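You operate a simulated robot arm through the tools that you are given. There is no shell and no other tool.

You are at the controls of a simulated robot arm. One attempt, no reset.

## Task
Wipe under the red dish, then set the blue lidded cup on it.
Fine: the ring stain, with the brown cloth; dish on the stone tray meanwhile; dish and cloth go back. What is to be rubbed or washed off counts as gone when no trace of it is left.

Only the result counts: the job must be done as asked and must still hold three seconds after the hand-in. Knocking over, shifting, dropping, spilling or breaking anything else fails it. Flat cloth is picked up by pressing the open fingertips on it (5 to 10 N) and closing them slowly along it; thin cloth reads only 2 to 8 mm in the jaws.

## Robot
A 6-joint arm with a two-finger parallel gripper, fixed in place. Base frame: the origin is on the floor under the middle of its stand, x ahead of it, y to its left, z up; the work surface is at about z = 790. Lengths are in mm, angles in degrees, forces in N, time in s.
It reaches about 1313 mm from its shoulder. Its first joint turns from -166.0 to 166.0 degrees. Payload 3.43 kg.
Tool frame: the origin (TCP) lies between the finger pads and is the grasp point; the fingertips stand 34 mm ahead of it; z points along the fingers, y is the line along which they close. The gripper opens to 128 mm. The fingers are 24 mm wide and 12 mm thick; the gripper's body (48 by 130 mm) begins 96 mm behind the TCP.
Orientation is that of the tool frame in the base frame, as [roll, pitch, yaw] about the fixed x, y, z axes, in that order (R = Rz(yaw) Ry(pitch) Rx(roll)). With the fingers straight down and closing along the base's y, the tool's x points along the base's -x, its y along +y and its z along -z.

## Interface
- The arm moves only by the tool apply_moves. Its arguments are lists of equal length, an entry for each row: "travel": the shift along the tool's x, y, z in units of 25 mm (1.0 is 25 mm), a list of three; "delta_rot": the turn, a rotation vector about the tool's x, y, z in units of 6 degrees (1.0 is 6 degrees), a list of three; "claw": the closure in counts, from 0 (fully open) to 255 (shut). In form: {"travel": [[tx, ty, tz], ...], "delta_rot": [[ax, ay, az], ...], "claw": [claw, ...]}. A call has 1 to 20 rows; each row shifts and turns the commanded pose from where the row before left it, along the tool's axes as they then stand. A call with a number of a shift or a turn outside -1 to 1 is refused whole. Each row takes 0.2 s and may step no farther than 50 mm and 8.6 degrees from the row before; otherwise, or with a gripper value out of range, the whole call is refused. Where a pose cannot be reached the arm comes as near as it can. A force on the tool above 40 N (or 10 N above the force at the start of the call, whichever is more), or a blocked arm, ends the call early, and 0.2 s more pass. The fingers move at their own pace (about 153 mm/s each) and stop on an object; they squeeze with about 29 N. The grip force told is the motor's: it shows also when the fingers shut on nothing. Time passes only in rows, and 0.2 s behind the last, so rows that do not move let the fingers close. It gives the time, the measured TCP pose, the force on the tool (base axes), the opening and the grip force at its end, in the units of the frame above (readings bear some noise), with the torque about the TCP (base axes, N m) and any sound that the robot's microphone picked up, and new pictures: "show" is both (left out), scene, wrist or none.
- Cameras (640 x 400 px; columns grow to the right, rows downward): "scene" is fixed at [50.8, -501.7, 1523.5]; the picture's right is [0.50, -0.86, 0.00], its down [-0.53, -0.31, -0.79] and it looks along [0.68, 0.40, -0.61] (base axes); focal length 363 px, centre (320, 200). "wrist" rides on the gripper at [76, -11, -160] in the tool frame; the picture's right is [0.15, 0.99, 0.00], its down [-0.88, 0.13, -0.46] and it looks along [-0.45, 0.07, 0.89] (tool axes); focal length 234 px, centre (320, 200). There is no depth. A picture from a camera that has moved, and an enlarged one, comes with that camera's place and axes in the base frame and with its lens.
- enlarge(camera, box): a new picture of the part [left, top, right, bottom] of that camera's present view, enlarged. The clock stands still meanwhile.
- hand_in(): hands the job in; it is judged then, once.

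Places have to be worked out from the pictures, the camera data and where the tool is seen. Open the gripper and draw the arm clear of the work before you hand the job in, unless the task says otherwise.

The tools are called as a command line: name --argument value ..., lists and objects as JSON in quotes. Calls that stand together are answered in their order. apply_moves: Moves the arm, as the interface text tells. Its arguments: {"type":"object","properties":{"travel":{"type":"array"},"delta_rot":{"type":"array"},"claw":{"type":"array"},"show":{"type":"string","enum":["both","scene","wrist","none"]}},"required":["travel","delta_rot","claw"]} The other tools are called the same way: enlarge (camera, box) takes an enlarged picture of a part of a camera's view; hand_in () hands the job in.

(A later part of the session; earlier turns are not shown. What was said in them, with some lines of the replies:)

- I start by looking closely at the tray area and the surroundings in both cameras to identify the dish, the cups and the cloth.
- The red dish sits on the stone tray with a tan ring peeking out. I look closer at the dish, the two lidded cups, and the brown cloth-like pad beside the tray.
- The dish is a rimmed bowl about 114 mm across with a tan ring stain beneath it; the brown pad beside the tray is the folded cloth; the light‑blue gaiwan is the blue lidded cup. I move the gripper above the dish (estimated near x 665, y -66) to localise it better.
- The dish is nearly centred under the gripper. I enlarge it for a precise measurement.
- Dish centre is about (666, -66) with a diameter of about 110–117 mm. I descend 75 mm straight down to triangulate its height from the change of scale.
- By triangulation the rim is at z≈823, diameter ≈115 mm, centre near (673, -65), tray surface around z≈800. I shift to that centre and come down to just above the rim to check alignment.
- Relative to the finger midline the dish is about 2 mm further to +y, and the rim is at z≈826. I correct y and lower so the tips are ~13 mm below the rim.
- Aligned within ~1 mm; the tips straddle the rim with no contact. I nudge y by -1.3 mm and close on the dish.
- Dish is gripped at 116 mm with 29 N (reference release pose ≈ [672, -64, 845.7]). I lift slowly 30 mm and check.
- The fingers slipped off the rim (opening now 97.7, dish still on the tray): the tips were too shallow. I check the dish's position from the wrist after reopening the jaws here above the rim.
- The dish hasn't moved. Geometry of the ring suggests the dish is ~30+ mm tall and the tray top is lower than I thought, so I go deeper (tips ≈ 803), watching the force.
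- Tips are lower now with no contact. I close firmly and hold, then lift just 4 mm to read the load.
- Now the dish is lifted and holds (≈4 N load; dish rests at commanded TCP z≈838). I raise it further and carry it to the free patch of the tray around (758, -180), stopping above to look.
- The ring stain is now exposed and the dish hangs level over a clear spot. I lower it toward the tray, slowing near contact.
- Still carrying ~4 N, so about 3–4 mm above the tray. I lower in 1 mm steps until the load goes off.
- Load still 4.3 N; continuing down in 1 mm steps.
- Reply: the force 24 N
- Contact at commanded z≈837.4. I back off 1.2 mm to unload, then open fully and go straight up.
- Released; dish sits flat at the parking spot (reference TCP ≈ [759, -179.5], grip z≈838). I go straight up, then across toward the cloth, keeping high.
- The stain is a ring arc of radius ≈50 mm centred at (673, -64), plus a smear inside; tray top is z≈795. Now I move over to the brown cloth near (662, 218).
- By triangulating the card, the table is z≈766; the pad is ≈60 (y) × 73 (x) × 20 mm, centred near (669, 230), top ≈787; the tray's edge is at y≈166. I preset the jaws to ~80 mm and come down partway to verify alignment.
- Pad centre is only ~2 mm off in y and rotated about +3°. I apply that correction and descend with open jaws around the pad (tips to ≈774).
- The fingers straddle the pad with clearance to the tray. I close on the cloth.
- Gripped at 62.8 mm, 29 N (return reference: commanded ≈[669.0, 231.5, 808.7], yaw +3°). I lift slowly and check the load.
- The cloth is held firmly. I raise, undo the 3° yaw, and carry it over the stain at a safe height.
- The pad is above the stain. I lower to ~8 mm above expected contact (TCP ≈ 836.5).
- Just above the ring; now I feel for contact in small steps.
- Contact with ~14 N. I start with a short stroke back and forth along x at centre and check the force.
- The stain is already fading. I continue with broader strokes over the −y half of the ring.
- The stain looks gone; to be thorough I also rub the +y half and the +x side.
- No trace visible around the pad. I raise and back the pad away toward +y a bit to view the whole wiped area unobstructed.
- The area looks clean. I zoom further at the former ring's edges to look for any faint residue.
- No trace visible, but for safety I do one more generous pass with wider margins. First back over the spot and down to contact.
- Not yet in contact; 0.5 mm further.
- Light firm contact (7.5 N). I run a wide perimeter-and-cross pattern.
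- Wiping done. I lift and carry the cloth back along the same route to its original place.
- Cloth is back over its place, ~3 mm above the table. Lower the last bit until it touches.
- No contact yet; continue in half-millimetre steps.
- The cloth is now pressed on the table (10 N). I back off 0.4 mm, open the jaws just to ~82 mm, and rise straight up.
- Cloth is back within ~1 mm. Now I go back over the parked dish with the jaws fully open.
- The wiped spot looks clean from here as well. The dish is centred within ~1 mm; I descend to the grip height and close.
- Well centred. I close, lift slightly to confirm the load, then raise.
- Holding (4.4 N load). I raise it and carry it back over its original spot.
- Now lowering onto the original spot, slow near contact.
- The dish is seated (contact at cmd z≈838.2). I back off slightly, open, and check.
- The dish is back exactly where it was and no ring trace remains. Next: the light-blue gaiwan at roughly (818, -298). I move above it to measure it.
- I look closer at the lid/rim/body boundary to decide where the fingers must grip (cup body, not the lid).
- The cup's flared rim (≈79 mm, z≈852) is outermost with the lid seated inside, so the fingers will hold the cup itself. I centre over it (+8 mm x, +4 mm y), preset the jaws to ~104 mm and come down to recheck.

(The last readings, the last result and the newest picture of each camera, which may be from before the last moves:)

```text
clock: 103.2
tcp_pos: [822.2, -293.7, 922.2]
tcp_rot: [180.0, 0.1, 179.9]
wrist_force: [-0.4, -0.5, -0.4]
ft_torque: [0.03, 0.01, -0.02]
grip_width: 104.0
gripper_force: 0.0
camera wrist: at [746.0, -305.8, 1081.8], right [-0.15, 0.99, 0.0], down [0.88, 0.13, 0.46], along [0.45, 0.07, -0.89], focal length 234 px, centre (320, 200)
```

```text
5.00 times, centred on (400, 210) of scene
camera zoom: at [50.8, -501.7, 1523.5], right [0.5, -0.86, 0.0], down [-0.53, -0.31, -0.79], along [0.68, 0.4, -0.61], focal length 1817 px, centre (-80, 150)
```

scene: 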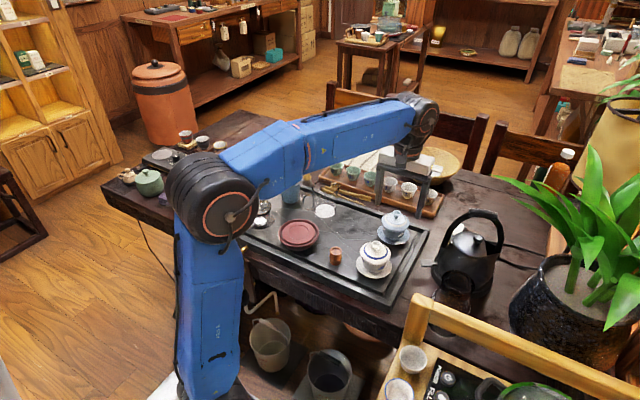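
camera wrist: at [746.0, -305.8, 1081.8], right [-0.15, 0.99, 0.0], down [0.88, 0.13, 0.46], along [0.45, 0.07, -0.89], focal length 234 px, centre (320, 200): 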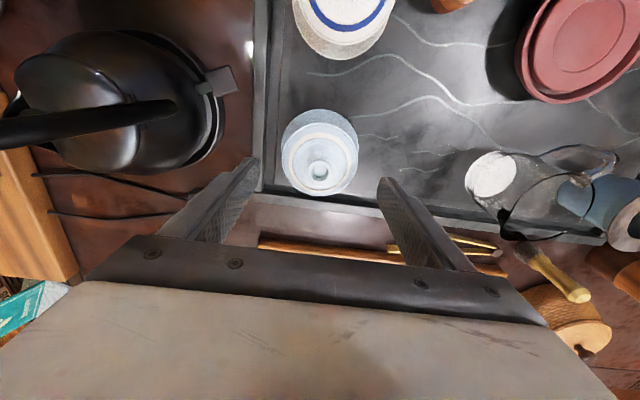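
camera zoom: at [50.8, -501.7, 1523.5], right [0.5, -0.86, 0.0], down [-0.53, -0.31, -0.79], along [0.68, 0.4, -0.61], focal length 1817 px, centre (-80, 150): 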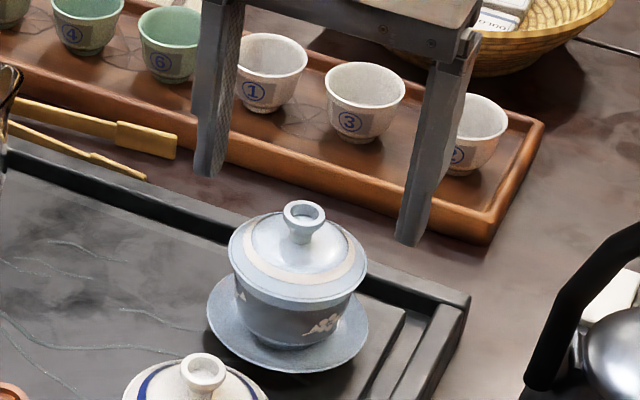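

Aligned: the cup's centre sits on the finger midline, rim z≈851. I descend to grasp height (TCP ≈ 857, tips ≈ 823, above the saucer).

apply_moves --travel '[[0, 0, 0.8], [0, 0, 0.8], [0, 0, 0.6], [0, 0, 0.4], [0, 0, 0]]' --delta_rot '[[0, 0, 0], [0, 0, 0], [0, 0, 0], [0, 0, 0], [0, 0, 0]]' --claw '[48, 48, 48, 48, 48]' --show "both"

enlarge --camera "wrist" --box '[230, 80, 410, 230]'

enlarge --camera "scene" --box '[360, 180, 440, 260]'

```text
clock: 104.4
tcp_pos: [820.9, -294.2, 857.4]
tcp_rot: [-180.0, 0.0, -179.9]
wrist_force: [0.1, -0.4, 0.2]
ft_torque: [-0.01, 0.0, 0.0]
grip_width: 103.8
gripper_force: 0.1
camera wrist: at [744.8, -305.7, 1016.9], right [-0.15, 0.99, 0.0], down [0.88, 0.13, 0.46], along [0.45, 0.07, -0.89], focal length 234 px, centre (320, 200)
```

scene: 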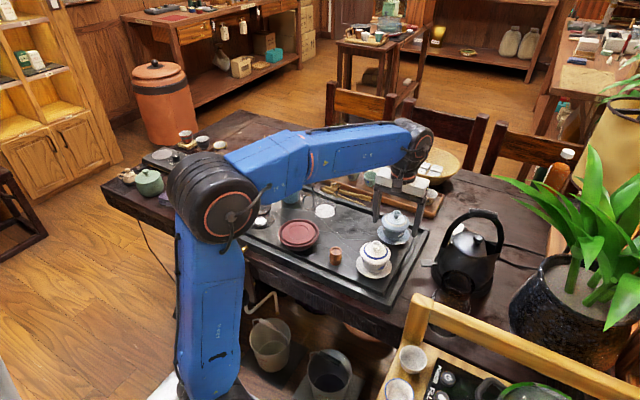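
wrist: 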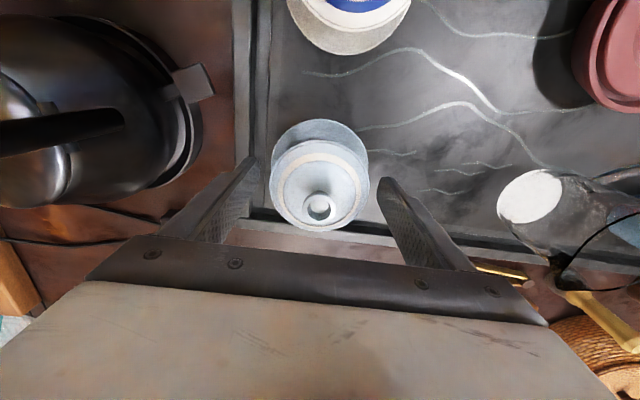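

```text
2.67 times, centred on (320, 155) of wrist
camera zoom: at [744.8, -305.7, 1016.9], right [-0.15, 0.99, 0.0], down [0.88, 0.13, 0.46], along [0.45, 0.07, -0.89], focal length 624 px, centre (320, 320)
```

zoom: 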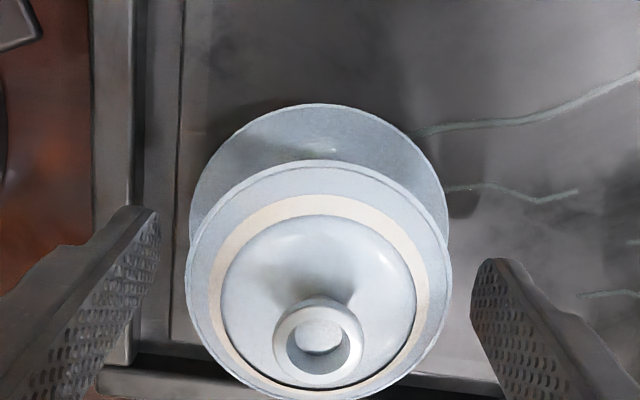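

```text
5.00 times, centred on (400, 220) of scene
camera zoom: at [50.8, -501.7, 1523.5], right [0.5, -0.86, 0.0], down [-0.53, -0.31, -0.79], along [0.68, 0.4, -0.61], focal length 1817 px, centre (-80, 100)
```

zoom: 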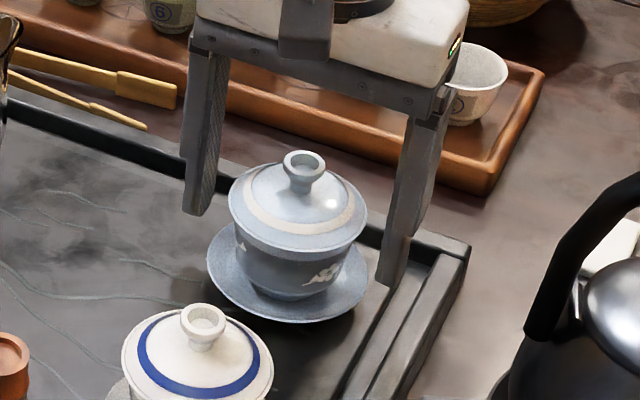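

Well aligned with no contact. I close gently in small steps on the cup's rim.

apply_moves --travel '[[0, 0, 0], [0, 0, 0], [0, 0, 0], [0, 0, 0], [0, 0, 0], [0, 0, 0], [0, 0, 0], [0, 0, 0], [0, 0, 0], [0, 0, 0], [0, 0, 0]]' --delta_rot '[[0, 0, 0], [0, 0, 0], [0, 0, 0], [0, 0, 0], [0, 0, 0], [0, 0, 0], [0, 0, 0], [0, 0, 0], [0, 0, 0], [0, 0, 0], [0, 0, 0]]' --claw '[70, 84, 90, 93, 96, 99, 102, 106, 112, 140, 140]' --show "both"

enlarge --camera "wrist" --box '[230, 80, 410, 230]'

enlarge --camera "scene" --box '[360, 180, 440, 260]'

```text
clock: 106.8
tcp_pos: [822.0, -295.4, 857.6]
tcp_rot: [179.9, 0.1, 179.9]
wrist_force: [-0.1, 0.1, 1.0]
ft_torque: [-0.01, -0.02, 0.0]
grip_width: 76.1
gripper_force: 29.3
camera wrist: at [744.8, -305.7, 1017.1], right [-0.15, 0.99, 0.0], down [0.88, 0.13, 0.46], along [0.45, 0.07, -0.89], focal length 234 px, centre (320, 200)
```

scene: 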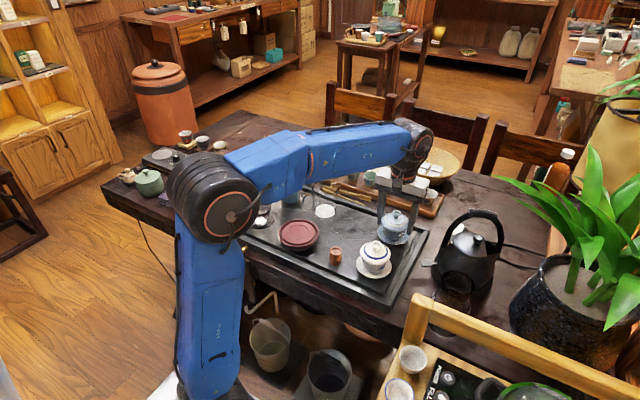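
wrist: 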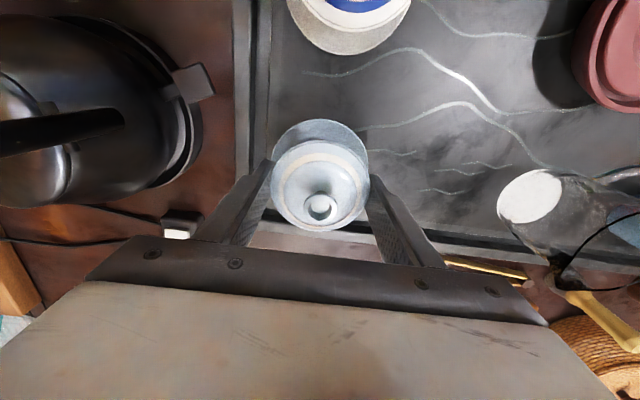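

```text
2.67 times, centred on (320, 155) of wrist
camera zoom: at [744.8, -305.7, 1017.1], right [-0.15, 0.99, 0.0], down [0.88, 0.13, 0.46], along [0.45, 0.07, -0.89], focal length 624 px, centre (320, 320)
```

zoom: 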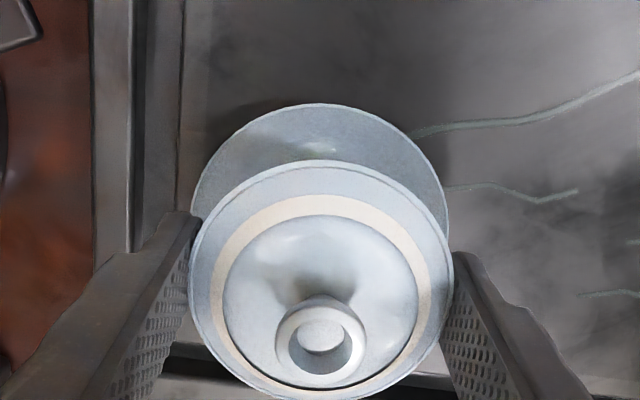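

```text
5.00 times, centred on (400, 220) of scene
camera zoom: at [50.8, -501.7, 1523.5], right [0.5, -0.86, 0.0], down [-0.53, -0.31, -0.79], along [0.68, 0.4, -0.61], focal length 1817 px, centre (-80, 100)
```

zoom: 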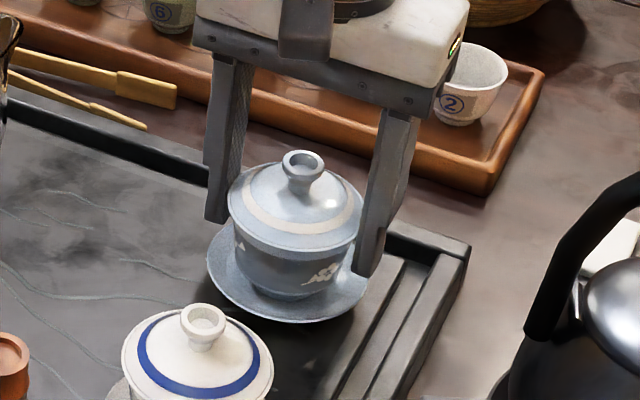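

Gripped at 76 mm, 29 N. I lift a few millimetres and check the load and what comes up.

apply_moves --travel '[[0, 0, -0.06], [0, 0, -0.06], [0, 0, -0.06], [0, 0, -0.06], [0, 0, -0.06], [0, 0, 0]]' --delta_rot '[[0, 0, 0], [0, 0, 0], [0, 0, 0], [0, 0, 0], [0, 0, 0], [0, 0, 0]]' --claw '[140, 140, 140, 140, 140, 140]' --show "both"

enlarge --camera "scene" --box '[360, 180, 440, 260]'

enlarge --camera "wrist" --box '[230, 80, 410, 230]'

```text
clock: 108.2
tcp_pos: [820.2, -294.2, 864.1]
tcp_rot: [-180.0, 0.0, 180.0]
wrist_force: [0.2, 0.1, -1.3]
ft_torque: [0.01, 0.01, 0.0]
grip_width: 76.1
gripper_force: 28.6
camera wrist: at [744.8, -306.4, 1024.2], right [-0.15, 0.99, 0.0], down [0.88, 0.13, 0.46], along [0.45, 0.07, -0.89], focal length 234 px, centre (320, 200)
```

scene: 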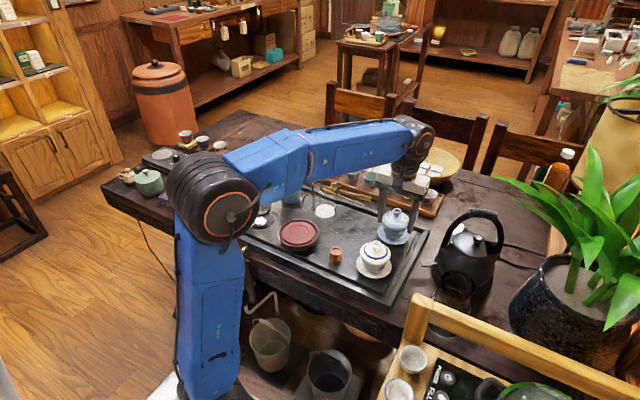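
wrist: 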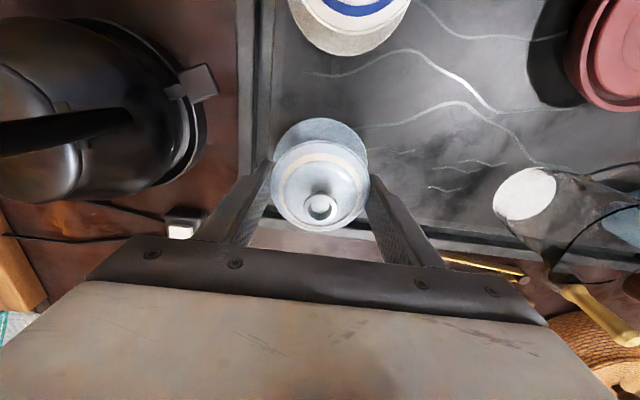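

```text
5.00 times, centred on (400, 220) of scene
camera zoom: at [50.8, -501.7, 1523.5], right [0.5, -0.86, 0.0], down [-0.53, -0.31, -0.79], along [0.68, 0.4, -0.61], focal length 1817 px, centre (-80, 100)
```

zoom: 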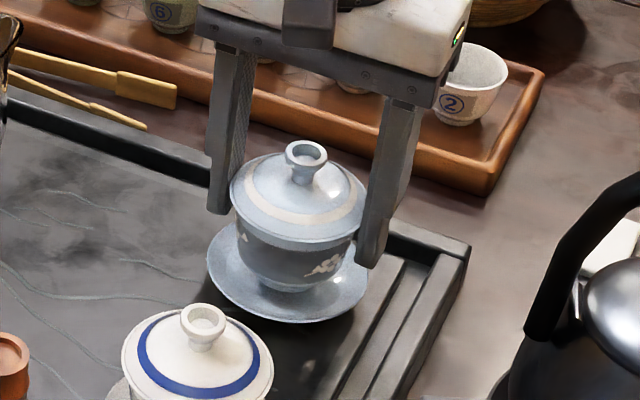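

```text
2.67 times, centred on (320, 155) of wrist
camera zoom: at [744.8, -306.4, 1024.2], right [-0.15, 0.99, 0.0], down [0.88, 0.13, 0.46], along [0.45, 0.07, -0.89], focal length 624 px, centre (320, 320)
```

zoom: 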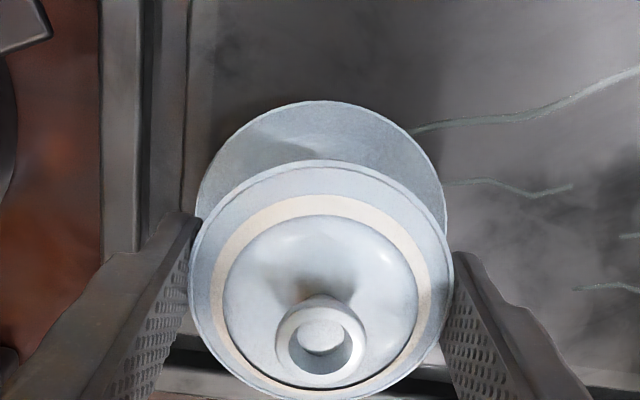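

The saucer stays put and the cup with its lid rises (≈1.3 N load). I lift further and verify the whole cup is held level.

apply_moves --travel '[[0, 0, -0.2], [0, 0, -0.35], [0, 0, -0.4], [0, 0, -0.4], [0, 0, -0.3], [0, 0, -0.15], [0, 0, 0]]' --delta_rot '[[0, 0, 0], [0, 0, 0], [0, 0, 0], [0, 0, 0], [0, 0, 0], [0, 0, 0], [0, 0, 0]]' --claw '[140, 140, 140, 140, 140, 140, 140]' --show "both"

enlarge --camera "scene" --box '[350, 160, 440, 260]'

enlarge --camera "wrist" --box '[230, 80, 410, 230]'

```text
clock: 109.8
tcp_pos: [821.1, -294.7, 909.7]
tcp_rot: [-179.9, -0.1, 180.0]
wrist_force: [0.2, -0.2, -0.8]
ft_torque: [-0.01, 0.01, 0.01]
grip_width: 76.0
gripper_force: 29.3
camera wrist: at [745.4, -306.3, 1069.3], right [-0.15, 0.99, 0.0], down [0.88, 0.13, 0.46], along [0.45, 0.07, -0.89], focal length 234 px, centre (320, 200)
```

scene: 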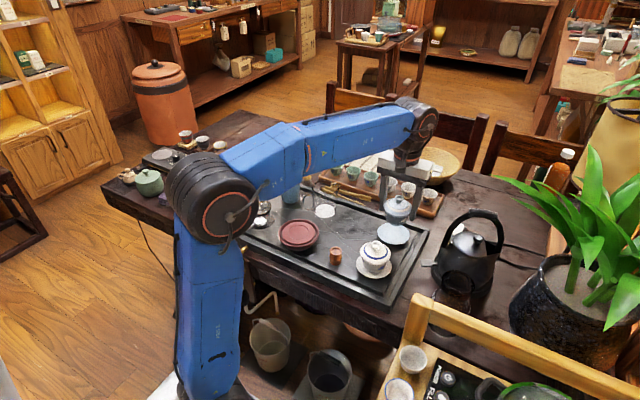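
wrist: 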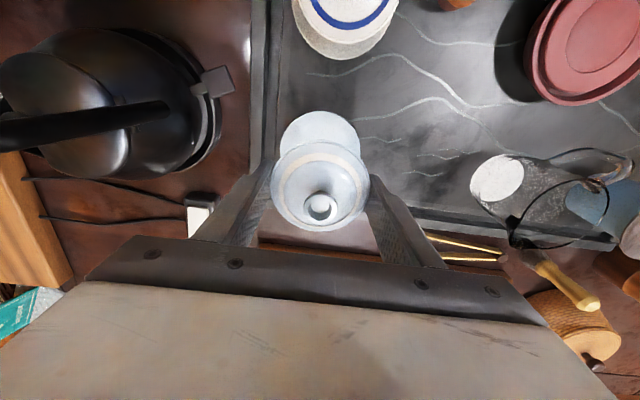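

```text
4.00 times, centred on (395, 210) of scene
camera zoom: at [50.8, -501.7, 1523.5], right [0.5, -0.86, 0.0], down [-0.53, -0.31, -0.79], along [0.68, 0.4, -0.61], focal length 1453 px, centre (20, 160)
```

zoom: 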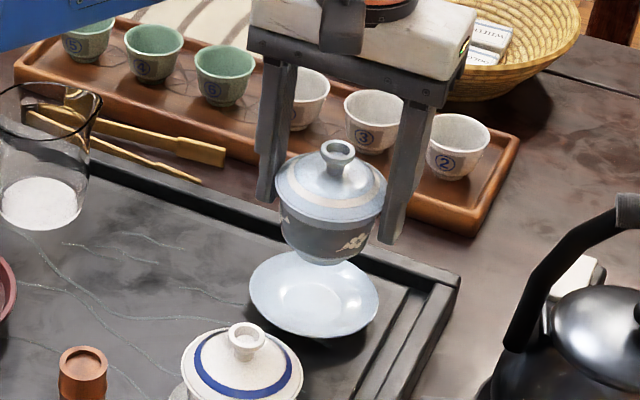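

```text
2.67 times, centred on (320, 155) of wrist
camera zoom: at [745.4, -306.3, 1069.3], right [-0.15, 0.99, 0.0], down [0.88, 0.13, 0.46], along [0.45, 0.07, -0.89], focal length 624 px, centre (320, 320)
```

zoom: 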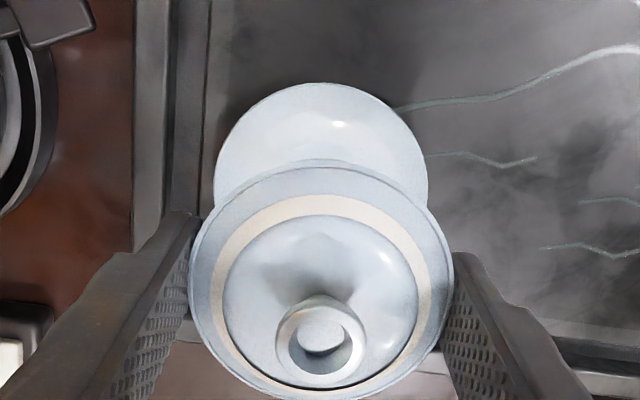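

Cup with lid is held level, the saucer stays. I carry it smoothly over to the dish.

apply_moves --travel '[[0.1296, 0.1998, 0], [0.2591, 0.3997, 0], [0.4319, 0.6661, 0], [0.4319, 0.6661, 0], [0.4319, 0.6661, 0], [0.4319, 0.6661, 0], [0.4319, 0.6661, 0], [0.4319, 0.6661, 0], [0.4319, 0.6661, 0], [0.4319, 0.6661, 0], [0.4319, 0.6661, 0], [0.4319, 0.6661, 0], [0.4319, 0.6661, 0], [0.4319, 0.6661, 0], [0.2591, 0.3997, 0], [0.1296, 0.1998, 0], [0, 0, 0]]' --delta_rot '[[0, 0, 0], [0, 0, 0], [0, 0, 0], [0, 0, 0], [0, 0, 0], [0, 0, 0], [0, 0, 0], [0, 0, 0], [0, 0, 0], [0, 0, 0], [0, 0, 0], [0, 0, 0], [0, 0, 0], [0, 0, 0], [0, 0, 0], [0, 0, 0], [0, 0, 0]]' --claw '[140, 140, 140, 140, 140, 140, 140, 140, 140, 140, 140, 140, 140, 140, 140, 140, 140]' --show "both"

enlarge --camera "scene" --box '[250, 165, 350, 260]'

enlarge --camera "wrist" --box '[230, 80, 410, 230]'

```text
clock: 113.4
tcp_pos: [672.7, -64.7, 909.4]
tcp_rot: [-179.9, 0.0, -179.9]
wrist_force: [-0.4, -0.6, -1.4]
ft_torque: [0.04, -0.03, 0.0]
grip_width: 75.7
gripper_force: 29.3
camera wrist: at [595.8, -75.9, 1069.2], right [-0.15, 0.99, 0.0], down [0.88, 0.13, 0.46], along [0.45, 0.07, -0.89], focal length 234 px, centre (320, 200)
```

scene: 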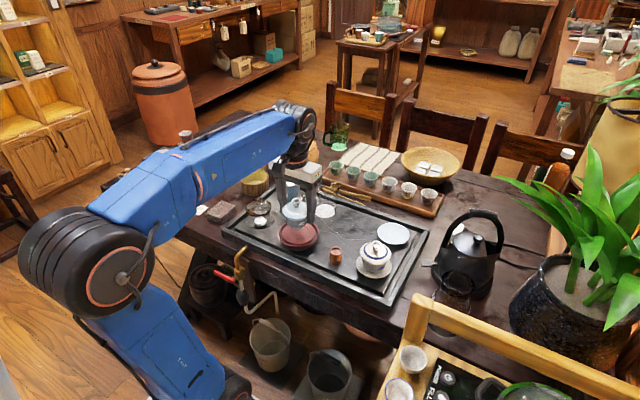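
wrist: 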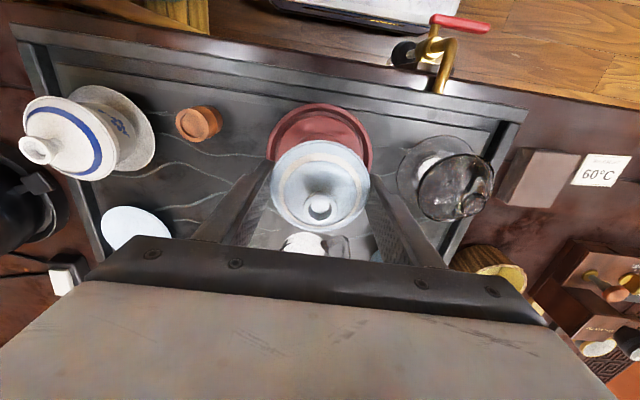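

```text
4.21 times, centred on (300, 212) of scene
camera zoom: at [50.8, -501.7, 1523.5], right [0.5, -0.86, 0.0], down [-0.53, -0.31, -0.79], along [0.68, 0.4, -0.61], focal length 1530 px, centre (404, 147)
```

zoom: 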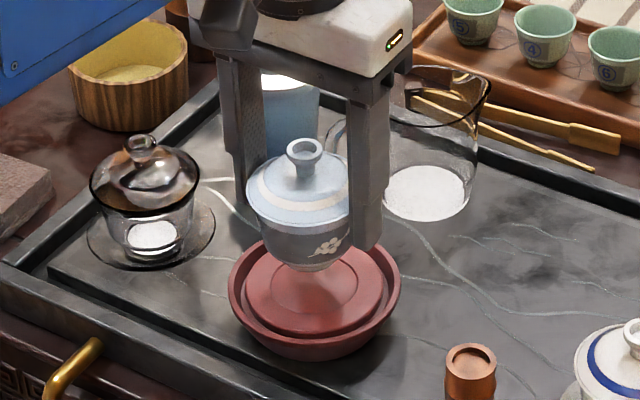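

```text
2.67 times, centred on (320, 155) of wrist
camera zoom: at [595.8, -75.9, 1069.2], right [-0.15, 0.99, 0.0], down [0.88, 0.13, 0.46], along [0.45, 0.07, -0.89], focal length 624 px, centre (320, 320)
```

zoom: 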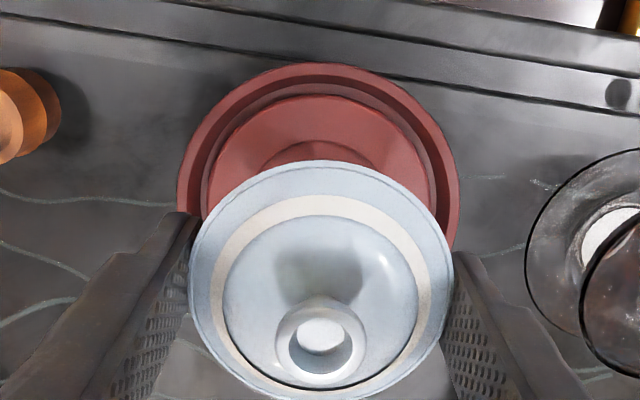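

Aligned within ~1 mm over the dish. I lower 18 mm first, then feel for contact in small steps (expected around TCP ≈ 877).

apply_moves --travel '[[-0.04, 0, 0.15], [0, 0, 0.25], [0, 0, 0.2], [0, 0, 0.12], [0, 0, 0]]' --delta_rot '[[0, 0, 0], [0, 0, 0], [0, 0, 0], [0, 0, 0], [0, 0, 0]]' --claw '[140, 140, 140, 140, 140]' --show "both"

enlarge --camera "scene" --box '[255, 175, 345, 260]'

```text
clock: 114.6
tcp_pos: [672.6, -63.8, 892.2]
tcp_rot: [179.9, 0.0, -179.9]
wrist_force: [-0.2, -0.6, -1.6]
ft_torque: [-0.02, 0.02, 0.01]
grip_width: 76.0
gripper_force: 28.9
camera wrist: at [596.4, -75.4, 1051.1], right [-0.15, 0.99, 0.0], down [0.88, 0.13, 0.46], along [0.45, 0.07, -0.89], focal length 234 px, centre (320, 200)
```

scene: 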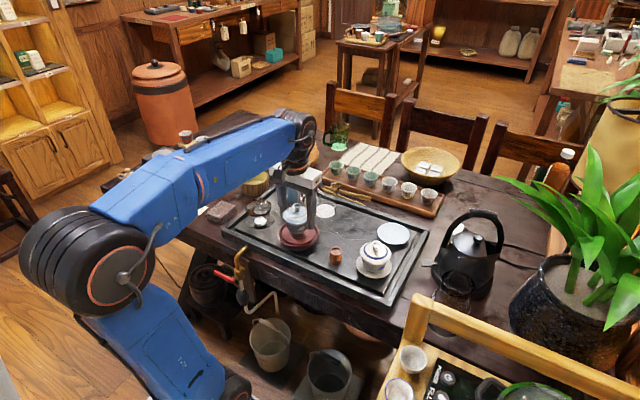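
wrist: 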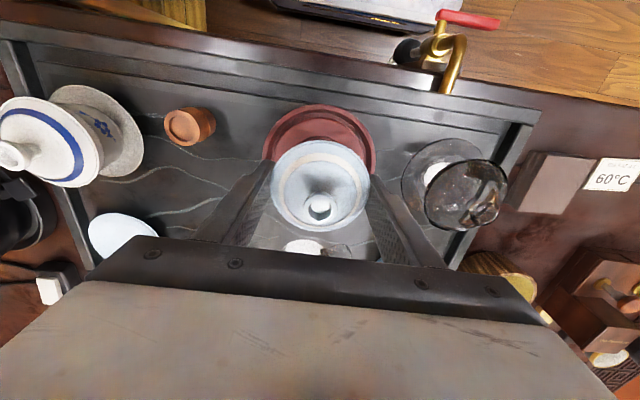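

```text
4.71 times, centred on (300, 218) of scene
camera zoom: at [50.8, -501.7, 1523.5], right [0.5, -0.86, 0.0], down [-0.53, -0.31, -0.79], along [0.68, 0.4, -0.61], focal length 1710 px, centre (414, 118)
```

zoom: 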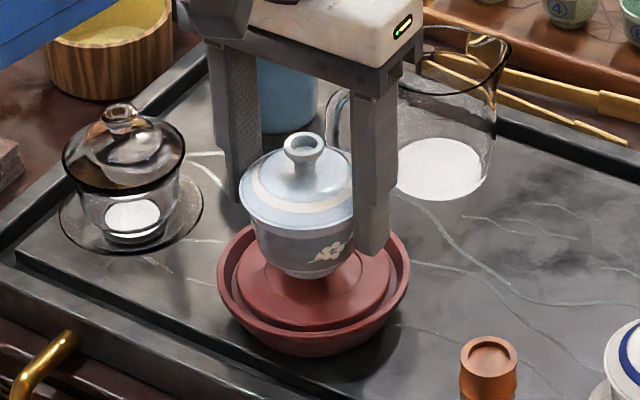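

Still hanging free. Continue down in 2 mm steps.

apply_moves --travel '[[0, 0, 0.08], [0, 0, 0.08], [0, 0, 0.08], [0, 0, 0]]' --delta_rot '[[0, 0, 0], [0, 0, 0], [0, 0, 0], [0, 0, 0]]' --claw '[140, 140, 140, 140]' --show "none"

apply_moves --travel '[[0, 0, 0.06], [0, 0, 0.06], [0, 0, 0]]' --delta_rot '[[0, 0, 0], [0, 0, 0], [0, 0, 0]]' --claw '[140, 140, 140]' --show "scene"

enlarge --camera "scene" --box '[260, 185, 340, 260]'

```text
clock: 115.6
tcp_pos: [673.1, -63.4, 886.0]
tcp_rot: [-180.0, 0.0, -180.0]
wrist_force: [0.6, -0.2, -1.5]
ft_torque: [-0.04, 0.02, -0.01]
grip_width: 76.3
gripper_force: 29.3
```

```text
clock: 116.4
tcp_pos: [673.1, -62.5, 882.7]
tcp_rot: [180.0, 0.0, -180.0]
wrist_force: [-0.8, 0.6, -2.1]
ft_torque: [-0.01, -0.02, -0.01]
grip_width: 75.9
gripper_force: 28.8
```

scene: 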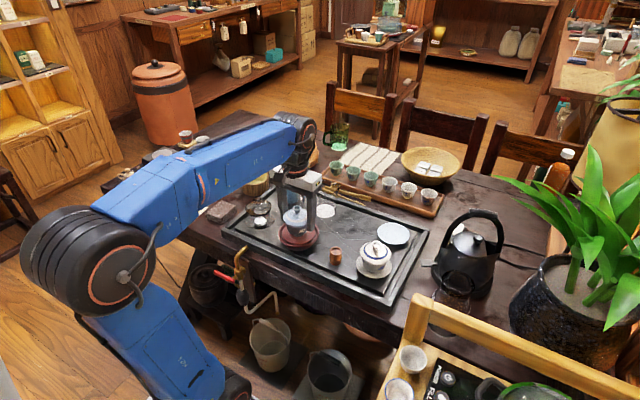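

```text
5.33 times, centred on (300, 222) of scene
camera zoom: at [50.8, -501.7, 1523.5], right [0.5, -0.86, 0.0], down [-0.53, -0.31, -0.79], along [0.68, 0.4, -0.61], focal length 1938 px, centre (427, 80)
```

zoom: 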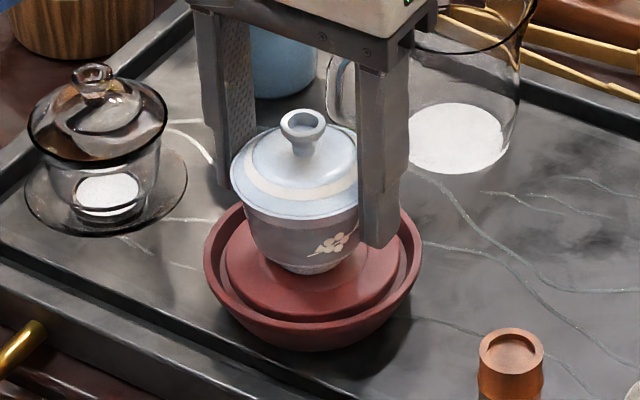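

Close now. 1 mm steps, checking force each time.

apply_moves --travel '[[0, 0, 0.04], [0, 0, 0.04], [0, 0, 0]]' --delta_rot '[[0, 0, 0], [0, 0, 0], [0, 0, 0]]' --claw '[140, 140, 140]' --show "none"

apply_moves --travel '[[0, 0, 0.04], [0, 0, 0]]' --delta_rot '[[0, 0, 0], [0, 0, 0]]' --claw '[140, 140]' --show "none"

apply_moves --travel '[[0, 0, 0.04], [0, 0, 0]]' --delta_rot '[[0, 0, 0], [0, 0, 0]]' --claw '[140, 140]' --show "none"

```text
clock: 117.2
tcp_pos: [674.4, -64.7, 881.9]
tcp_rot: [-180.0, 0.0, 180.0]
wrist_force: [-0.3, -0.5, -1.1]
ft_torque: [0.04, -0.02, 0.01]
grip_width: 76.0
gripper_force: 29.1
```

```text
clock: 117.8
tcp_pos: [673.3, -64.7, 879.2]
tcp_rot: [180.0, 0.1, 180.0]
wrist_force: [3.4, 1.2, 12.3]
ft_torque: [0.17, -0.05, -0.04]
grip_width: 75.7
gripper_force: 29.0
```

```text
clock: 118.4
tcp_pos: [673.3, -65.2, 880.1]
tcp_rot: [-179.9, 0.1, 180.0]
wrist_force: [4.3, -0.5, 31.0]
ft_torque: [-0.04, -0.08, -0.02]
grip_width: 76.0
gripper_force: 28.7
```

The cup is down (contact at cmd z≈881.5; the last step pressed 31 N). I relieve the pressure right away.

apply_moves --travel '[[0, 0, -0.05], [0, 0, 0]]' --delta_rot '[[0, 0, 0], [0, 0, 0]]' --claw '[140, 140]' --show "both"

enlarge --camera "scene" --box '[260, 185, 340, 260]'

enlarge --camera "wrist" --box '[230, 80, 410, 230]'

```text
clock: 119.0
tcp_pos: [674.0, -64.8, 880.5]
tcp_rot: [180.0, 0.0, -180.0]
wrist_force: [1.1, -4.4, 13.3]
ft_torque: [-0.23, -0.05, 0.02]
grip_width: 76.0
gripper_force: 28.9
camera wrist: at [597.0, -76.0, 1039.0], right [-0.15, 0.99, 0.0], down [0.88, 0.13, 0.45], along [0.45, 0.07, -0.89], focal length 234 px, centre (320, 200)
```

scene: 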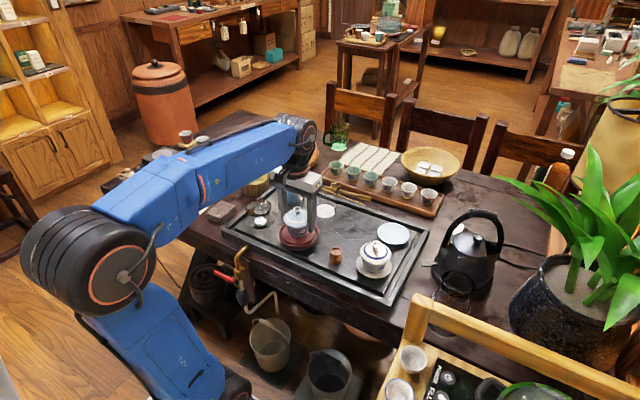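
wrist: 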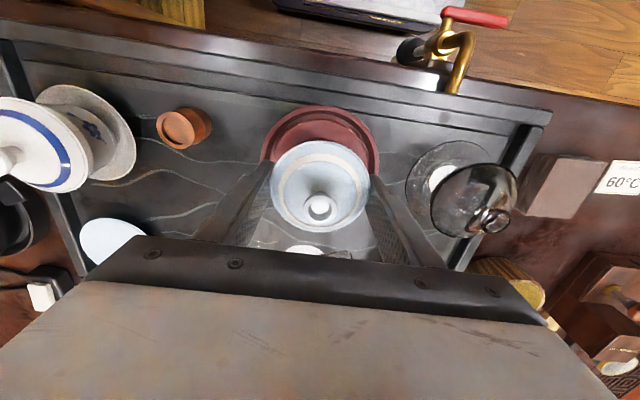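

```text
5.33 times, centred on (300, 222) of scene
camera zoom: at [50.8, -501.7, 1523.5], right [0.5, -0.86, 0.0], down [-0.53, -0.31, -0.79], along [0.68, 0.4, -0.61], focal length 1938 px, centre (427, 80)
```

zoom: 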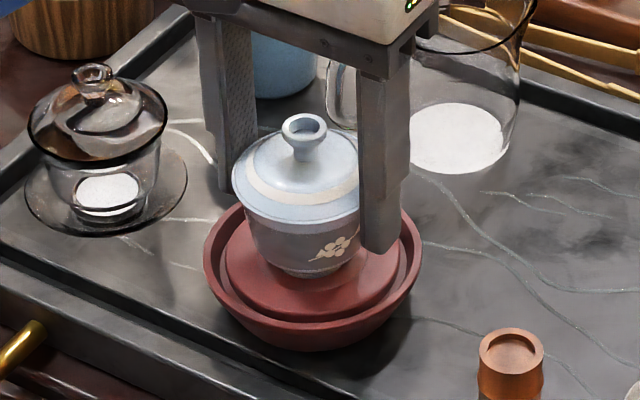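

```text
2.67 times, centred on (320, 155) of wrist
camera zoom: at [597.0, -76.0, 1039.0], right [-0.15, 0.99, 0.0], down [0.88, 0.13, 0.45], along [0.45, 0.07, -0.89], focal length 624 px, centre (320, 320)
```

zoom: 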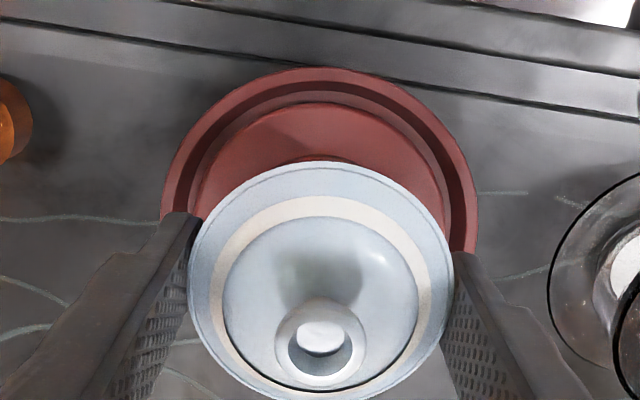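

Still 13 N; I ease up another half millimetre twice, then check.

apply_moves --travel '[[0, 0, -0.02], [0, 0, 0]]' --delta_rot '[[0, 0, 0], [0, 0, 0]]' --claw '[140, 140]' --show "none"

```text
clock: 119.6
tcp_pos: [672.5, -63.4, 879.8]
tcp_rot: [-180.0, -0.1, -179.9]
wrist_force: [-0.1, 1.0, -0.2]
ft_torque: [-0.01, 0.0, 0.02]
grip_width: 76.1
gripper_force: 29.0
```

Load is balanced at about zero: the cup rests on the dish. I open the jaws gently in small steps.

apply_moves --travel '[[0, 0, 0], [0, 0, 0], [0, 0, 0], [0, 0, 0], [0, 0, 0], [0, 0, 0], [0, 0, 0], [0, 0, 0]]' --delta_rot '[[0, 0, 0], [0, 0, 0], [0, 0, 0], [0, 0, 0], [0, 0, 0], [0, 0, 0], [0, 0, 0], [0, 0, 0]]' --claw '[110, 103, 100, 97, 92, 80, 60, 48]' --show "both"

enlarge --camera "scene" --box '[260, 185, 340, 260]'

enlarge --camera "wrist" --box '[230, 80, 410, 230]'

```text
clock: 121.4
tcp_pos: [674.4, -64.5, 880.4]
tcp_rot: [179.9, 0.1, -179.9]
wrist_force: [0.0, 0.9, -0.8]
ft_torque: [0.01, 0.0, -0.05]
grip_width: 104.1
gripper_force: 0.1
camera wrist: at [596.7, -75.8, 1039.6], right [-0.15, 0.99, 0.0], down [0.88, 0.13, 0.46], along [0.45, 0.07, -0.89], focal length 234 px, centre (320, 200)
```

scene: 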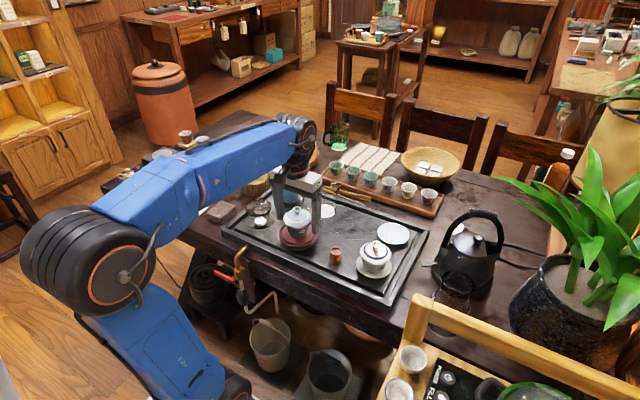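
wrist: 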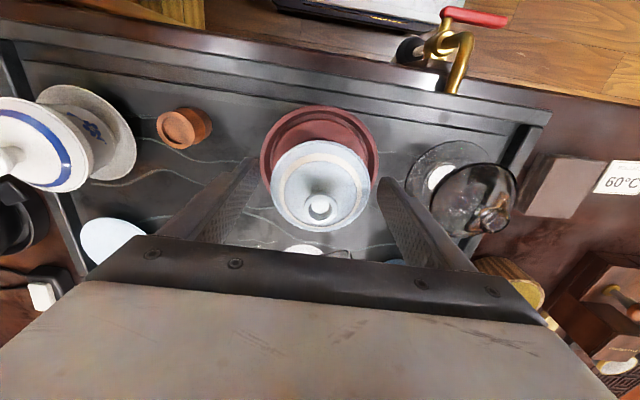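

```text
5.33 times, centred on (300, 222) of scene
camera zoom: at [50.8, -501.7, 1523.5], right [0.5, -0.86, 0.0], down [-0.53, -0.31, -0.79], along [0.68, 0.4, -0.61], focal length 1938 px, centre (427, 80)
```

zoom: 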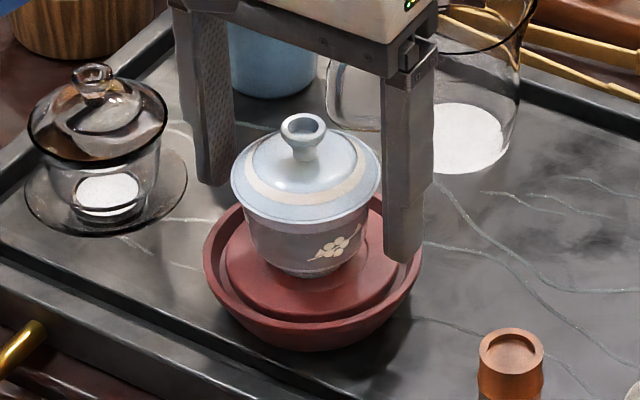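

```text
2.67 times, centred on (320, 155) of wrist
camera zoom: at [596.7, -75.8, 1039.6], right [-0.15, 0.99, 0.0], down [0.88, 0.13, 0.46], along [0.45, 0.07, -0.89], focal length 624 px, centre (320, 320)
```

zoom: 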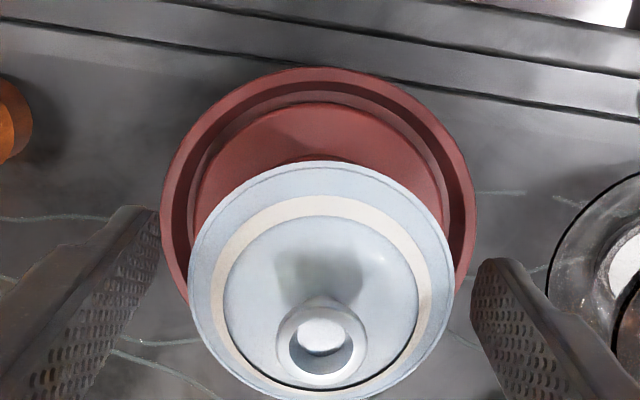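

The cup stands centred on the dish with its lid on. I rise straight up and withdraw to a clear position.

apply_moves --travel '[[0, 0, -0.3], [0, 0, -0.6], [0, 0, -1], [0, 0, -1], [0, 0, -1], [0, 0, -1], [0, 0, -1], [0, 0, -1], [0, 0, -1], [0, 0, -1], [0.3, 0.8, 0], [0.5, 0.8, 0], [0.5, 0.8, 0], [0.5, 0.8, 0], [0.5, 0.8, 0], [0, 0, 0]]' --delta_rot '[[0, 0, 0], [0, 0, 0], [0, 0, 0], [0, 0, 0], [0, 0, 0], [0, 0, 0], [0, 0, 0], [0, 0, 0], [0, 0, 0], [0, 0, 0], [0, 0, 0], [0, 0, 0], [0, 0, 0], [0, 0, 0], [0, 0, 0], [0, 0, 0]]' --claw '[48, 48, 48, 48, 48, 48, 48, 0, 0, 0, 0, 0, 0, 0, 0, 0]' --show "both"

enlarge --camera "scene" --box '[220, 160, 440, 300]'

enlarge --camera "scene" --box '[270, 195, 340, 260]'

enlarge --camera "wrist" --box '[60, 40, 420, 260]'

```text
clock: 124.8
tcp_pos: [615.1, 38.7, 1103.7]
tcp_rot: [-180.0, 0.0, -179.9]
wrist_force: [1.3, -0.7, -0.8]
ft_torque: [0.01, -0.02, -0.01]
grip_width: 127.9
gripper_force: 0.1
camera wrist: at [538.9, 25.4, 1262.5], right [-0.15, 0.99, 0.0], down [0.88, 0.13, 0.46], along [0.45, 0.07, -0.89], focal length 234 px, centre (320, 200)
```

scene: 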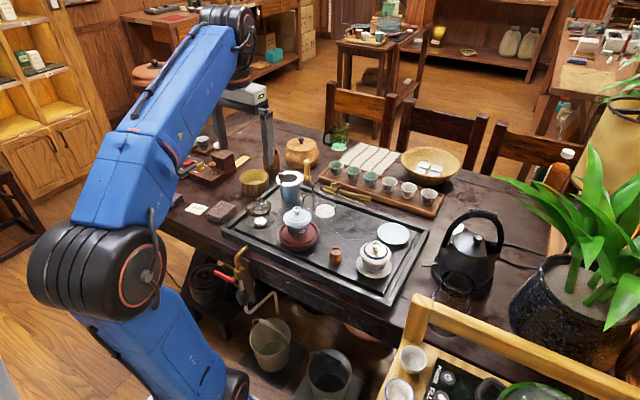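
wrist: 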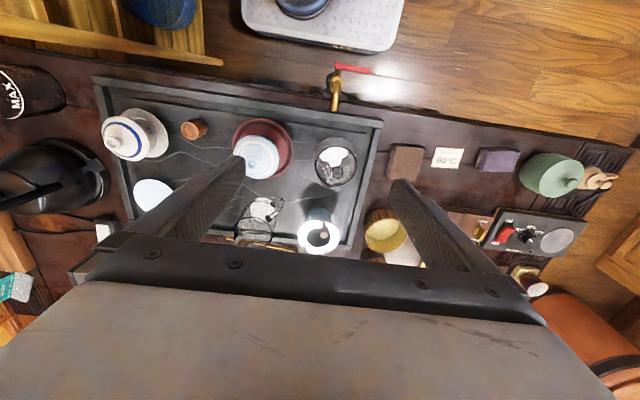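

```text
2.86 times, centred on (330, 230) of scene
camera zoom: at [50.8, -501.7, 1523.5], right [0.5, -0.86, 0.0], down [-0.53, -0.31, -0.79], along [0.68, 0.4, -0.61], focal length 1038 px, centre (291, 114)
```

zoom: 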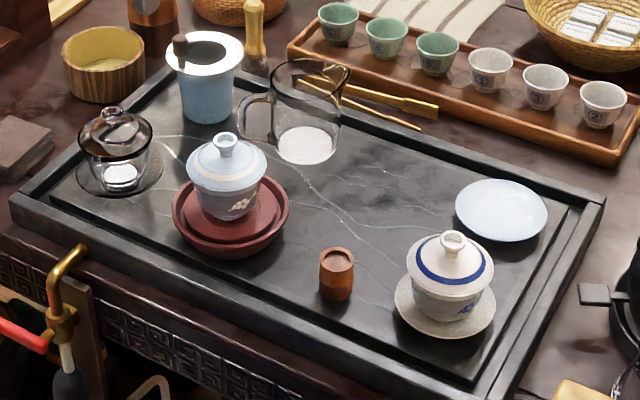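

```text
6.15 times, centred on (305, 228) of scene
camera zoom: at [50.8, -501.7, 1523.5], right [0.5, -0.86, 0.0], down [-0.53, -0.31, -0.79], along [0.68, 0.4, -0.61], focal length 2236 px, centre (412, 31)
```

zoom: 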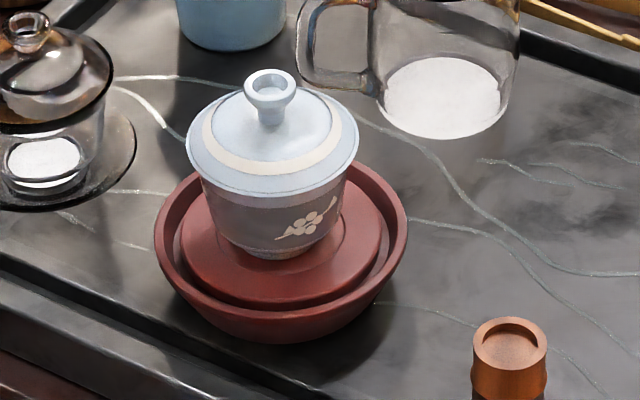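

```text
1.78 times, centred on (240, 150) of wrist
camera zoom: at [538.9, 25.4, 1262.5], right [-0.15, 0.99, 0.0], down [0.88, 0.13, 0.46], along [0.45, 0.07, -0.89], focal length 416 px, centre (462, 289)
```

zoom: 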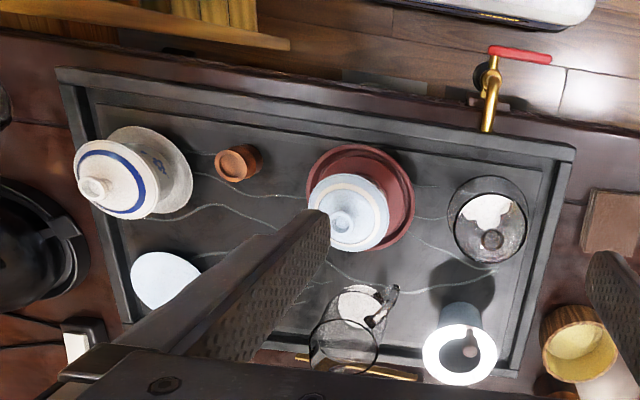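

The stain is gone. The dish and cloth are back in their places, and the blue lidded cup stands level on the dish with its lid on. Its saucer and everything else are undisturbed, the gripper is open and the arm is clear, so I hand in.

hand_in

```text
The job is handed in.
```

I wiped the ring stain off the stone tray with the brown cloth until no trace showed in either camera. The red dish and the cloth are back in their places, each within about 1–2 mm. The light-blue lidded cup now stands centred on the dish with its lid on.

- **Dish:** my first grip slipped off the rim when I started to lift. The dish did not move, and the second grip held. It waited on a free part of the tray while I wiped.
- **Blue cup:** I took "the blue lidded cup" to be the light-blue one, not the white one with the blue band. Its saucer turned out to be separate, so I left it where it was.
- **Setting the cup down:** one step pressed it onto the dish with 31 N before I eased off. I saw no damage, and it stood steady when released.

Nothing else looked shifted in the last pictures. The gripper is open and the arm is clear. The job is handed in, and I have not been told the verdict.
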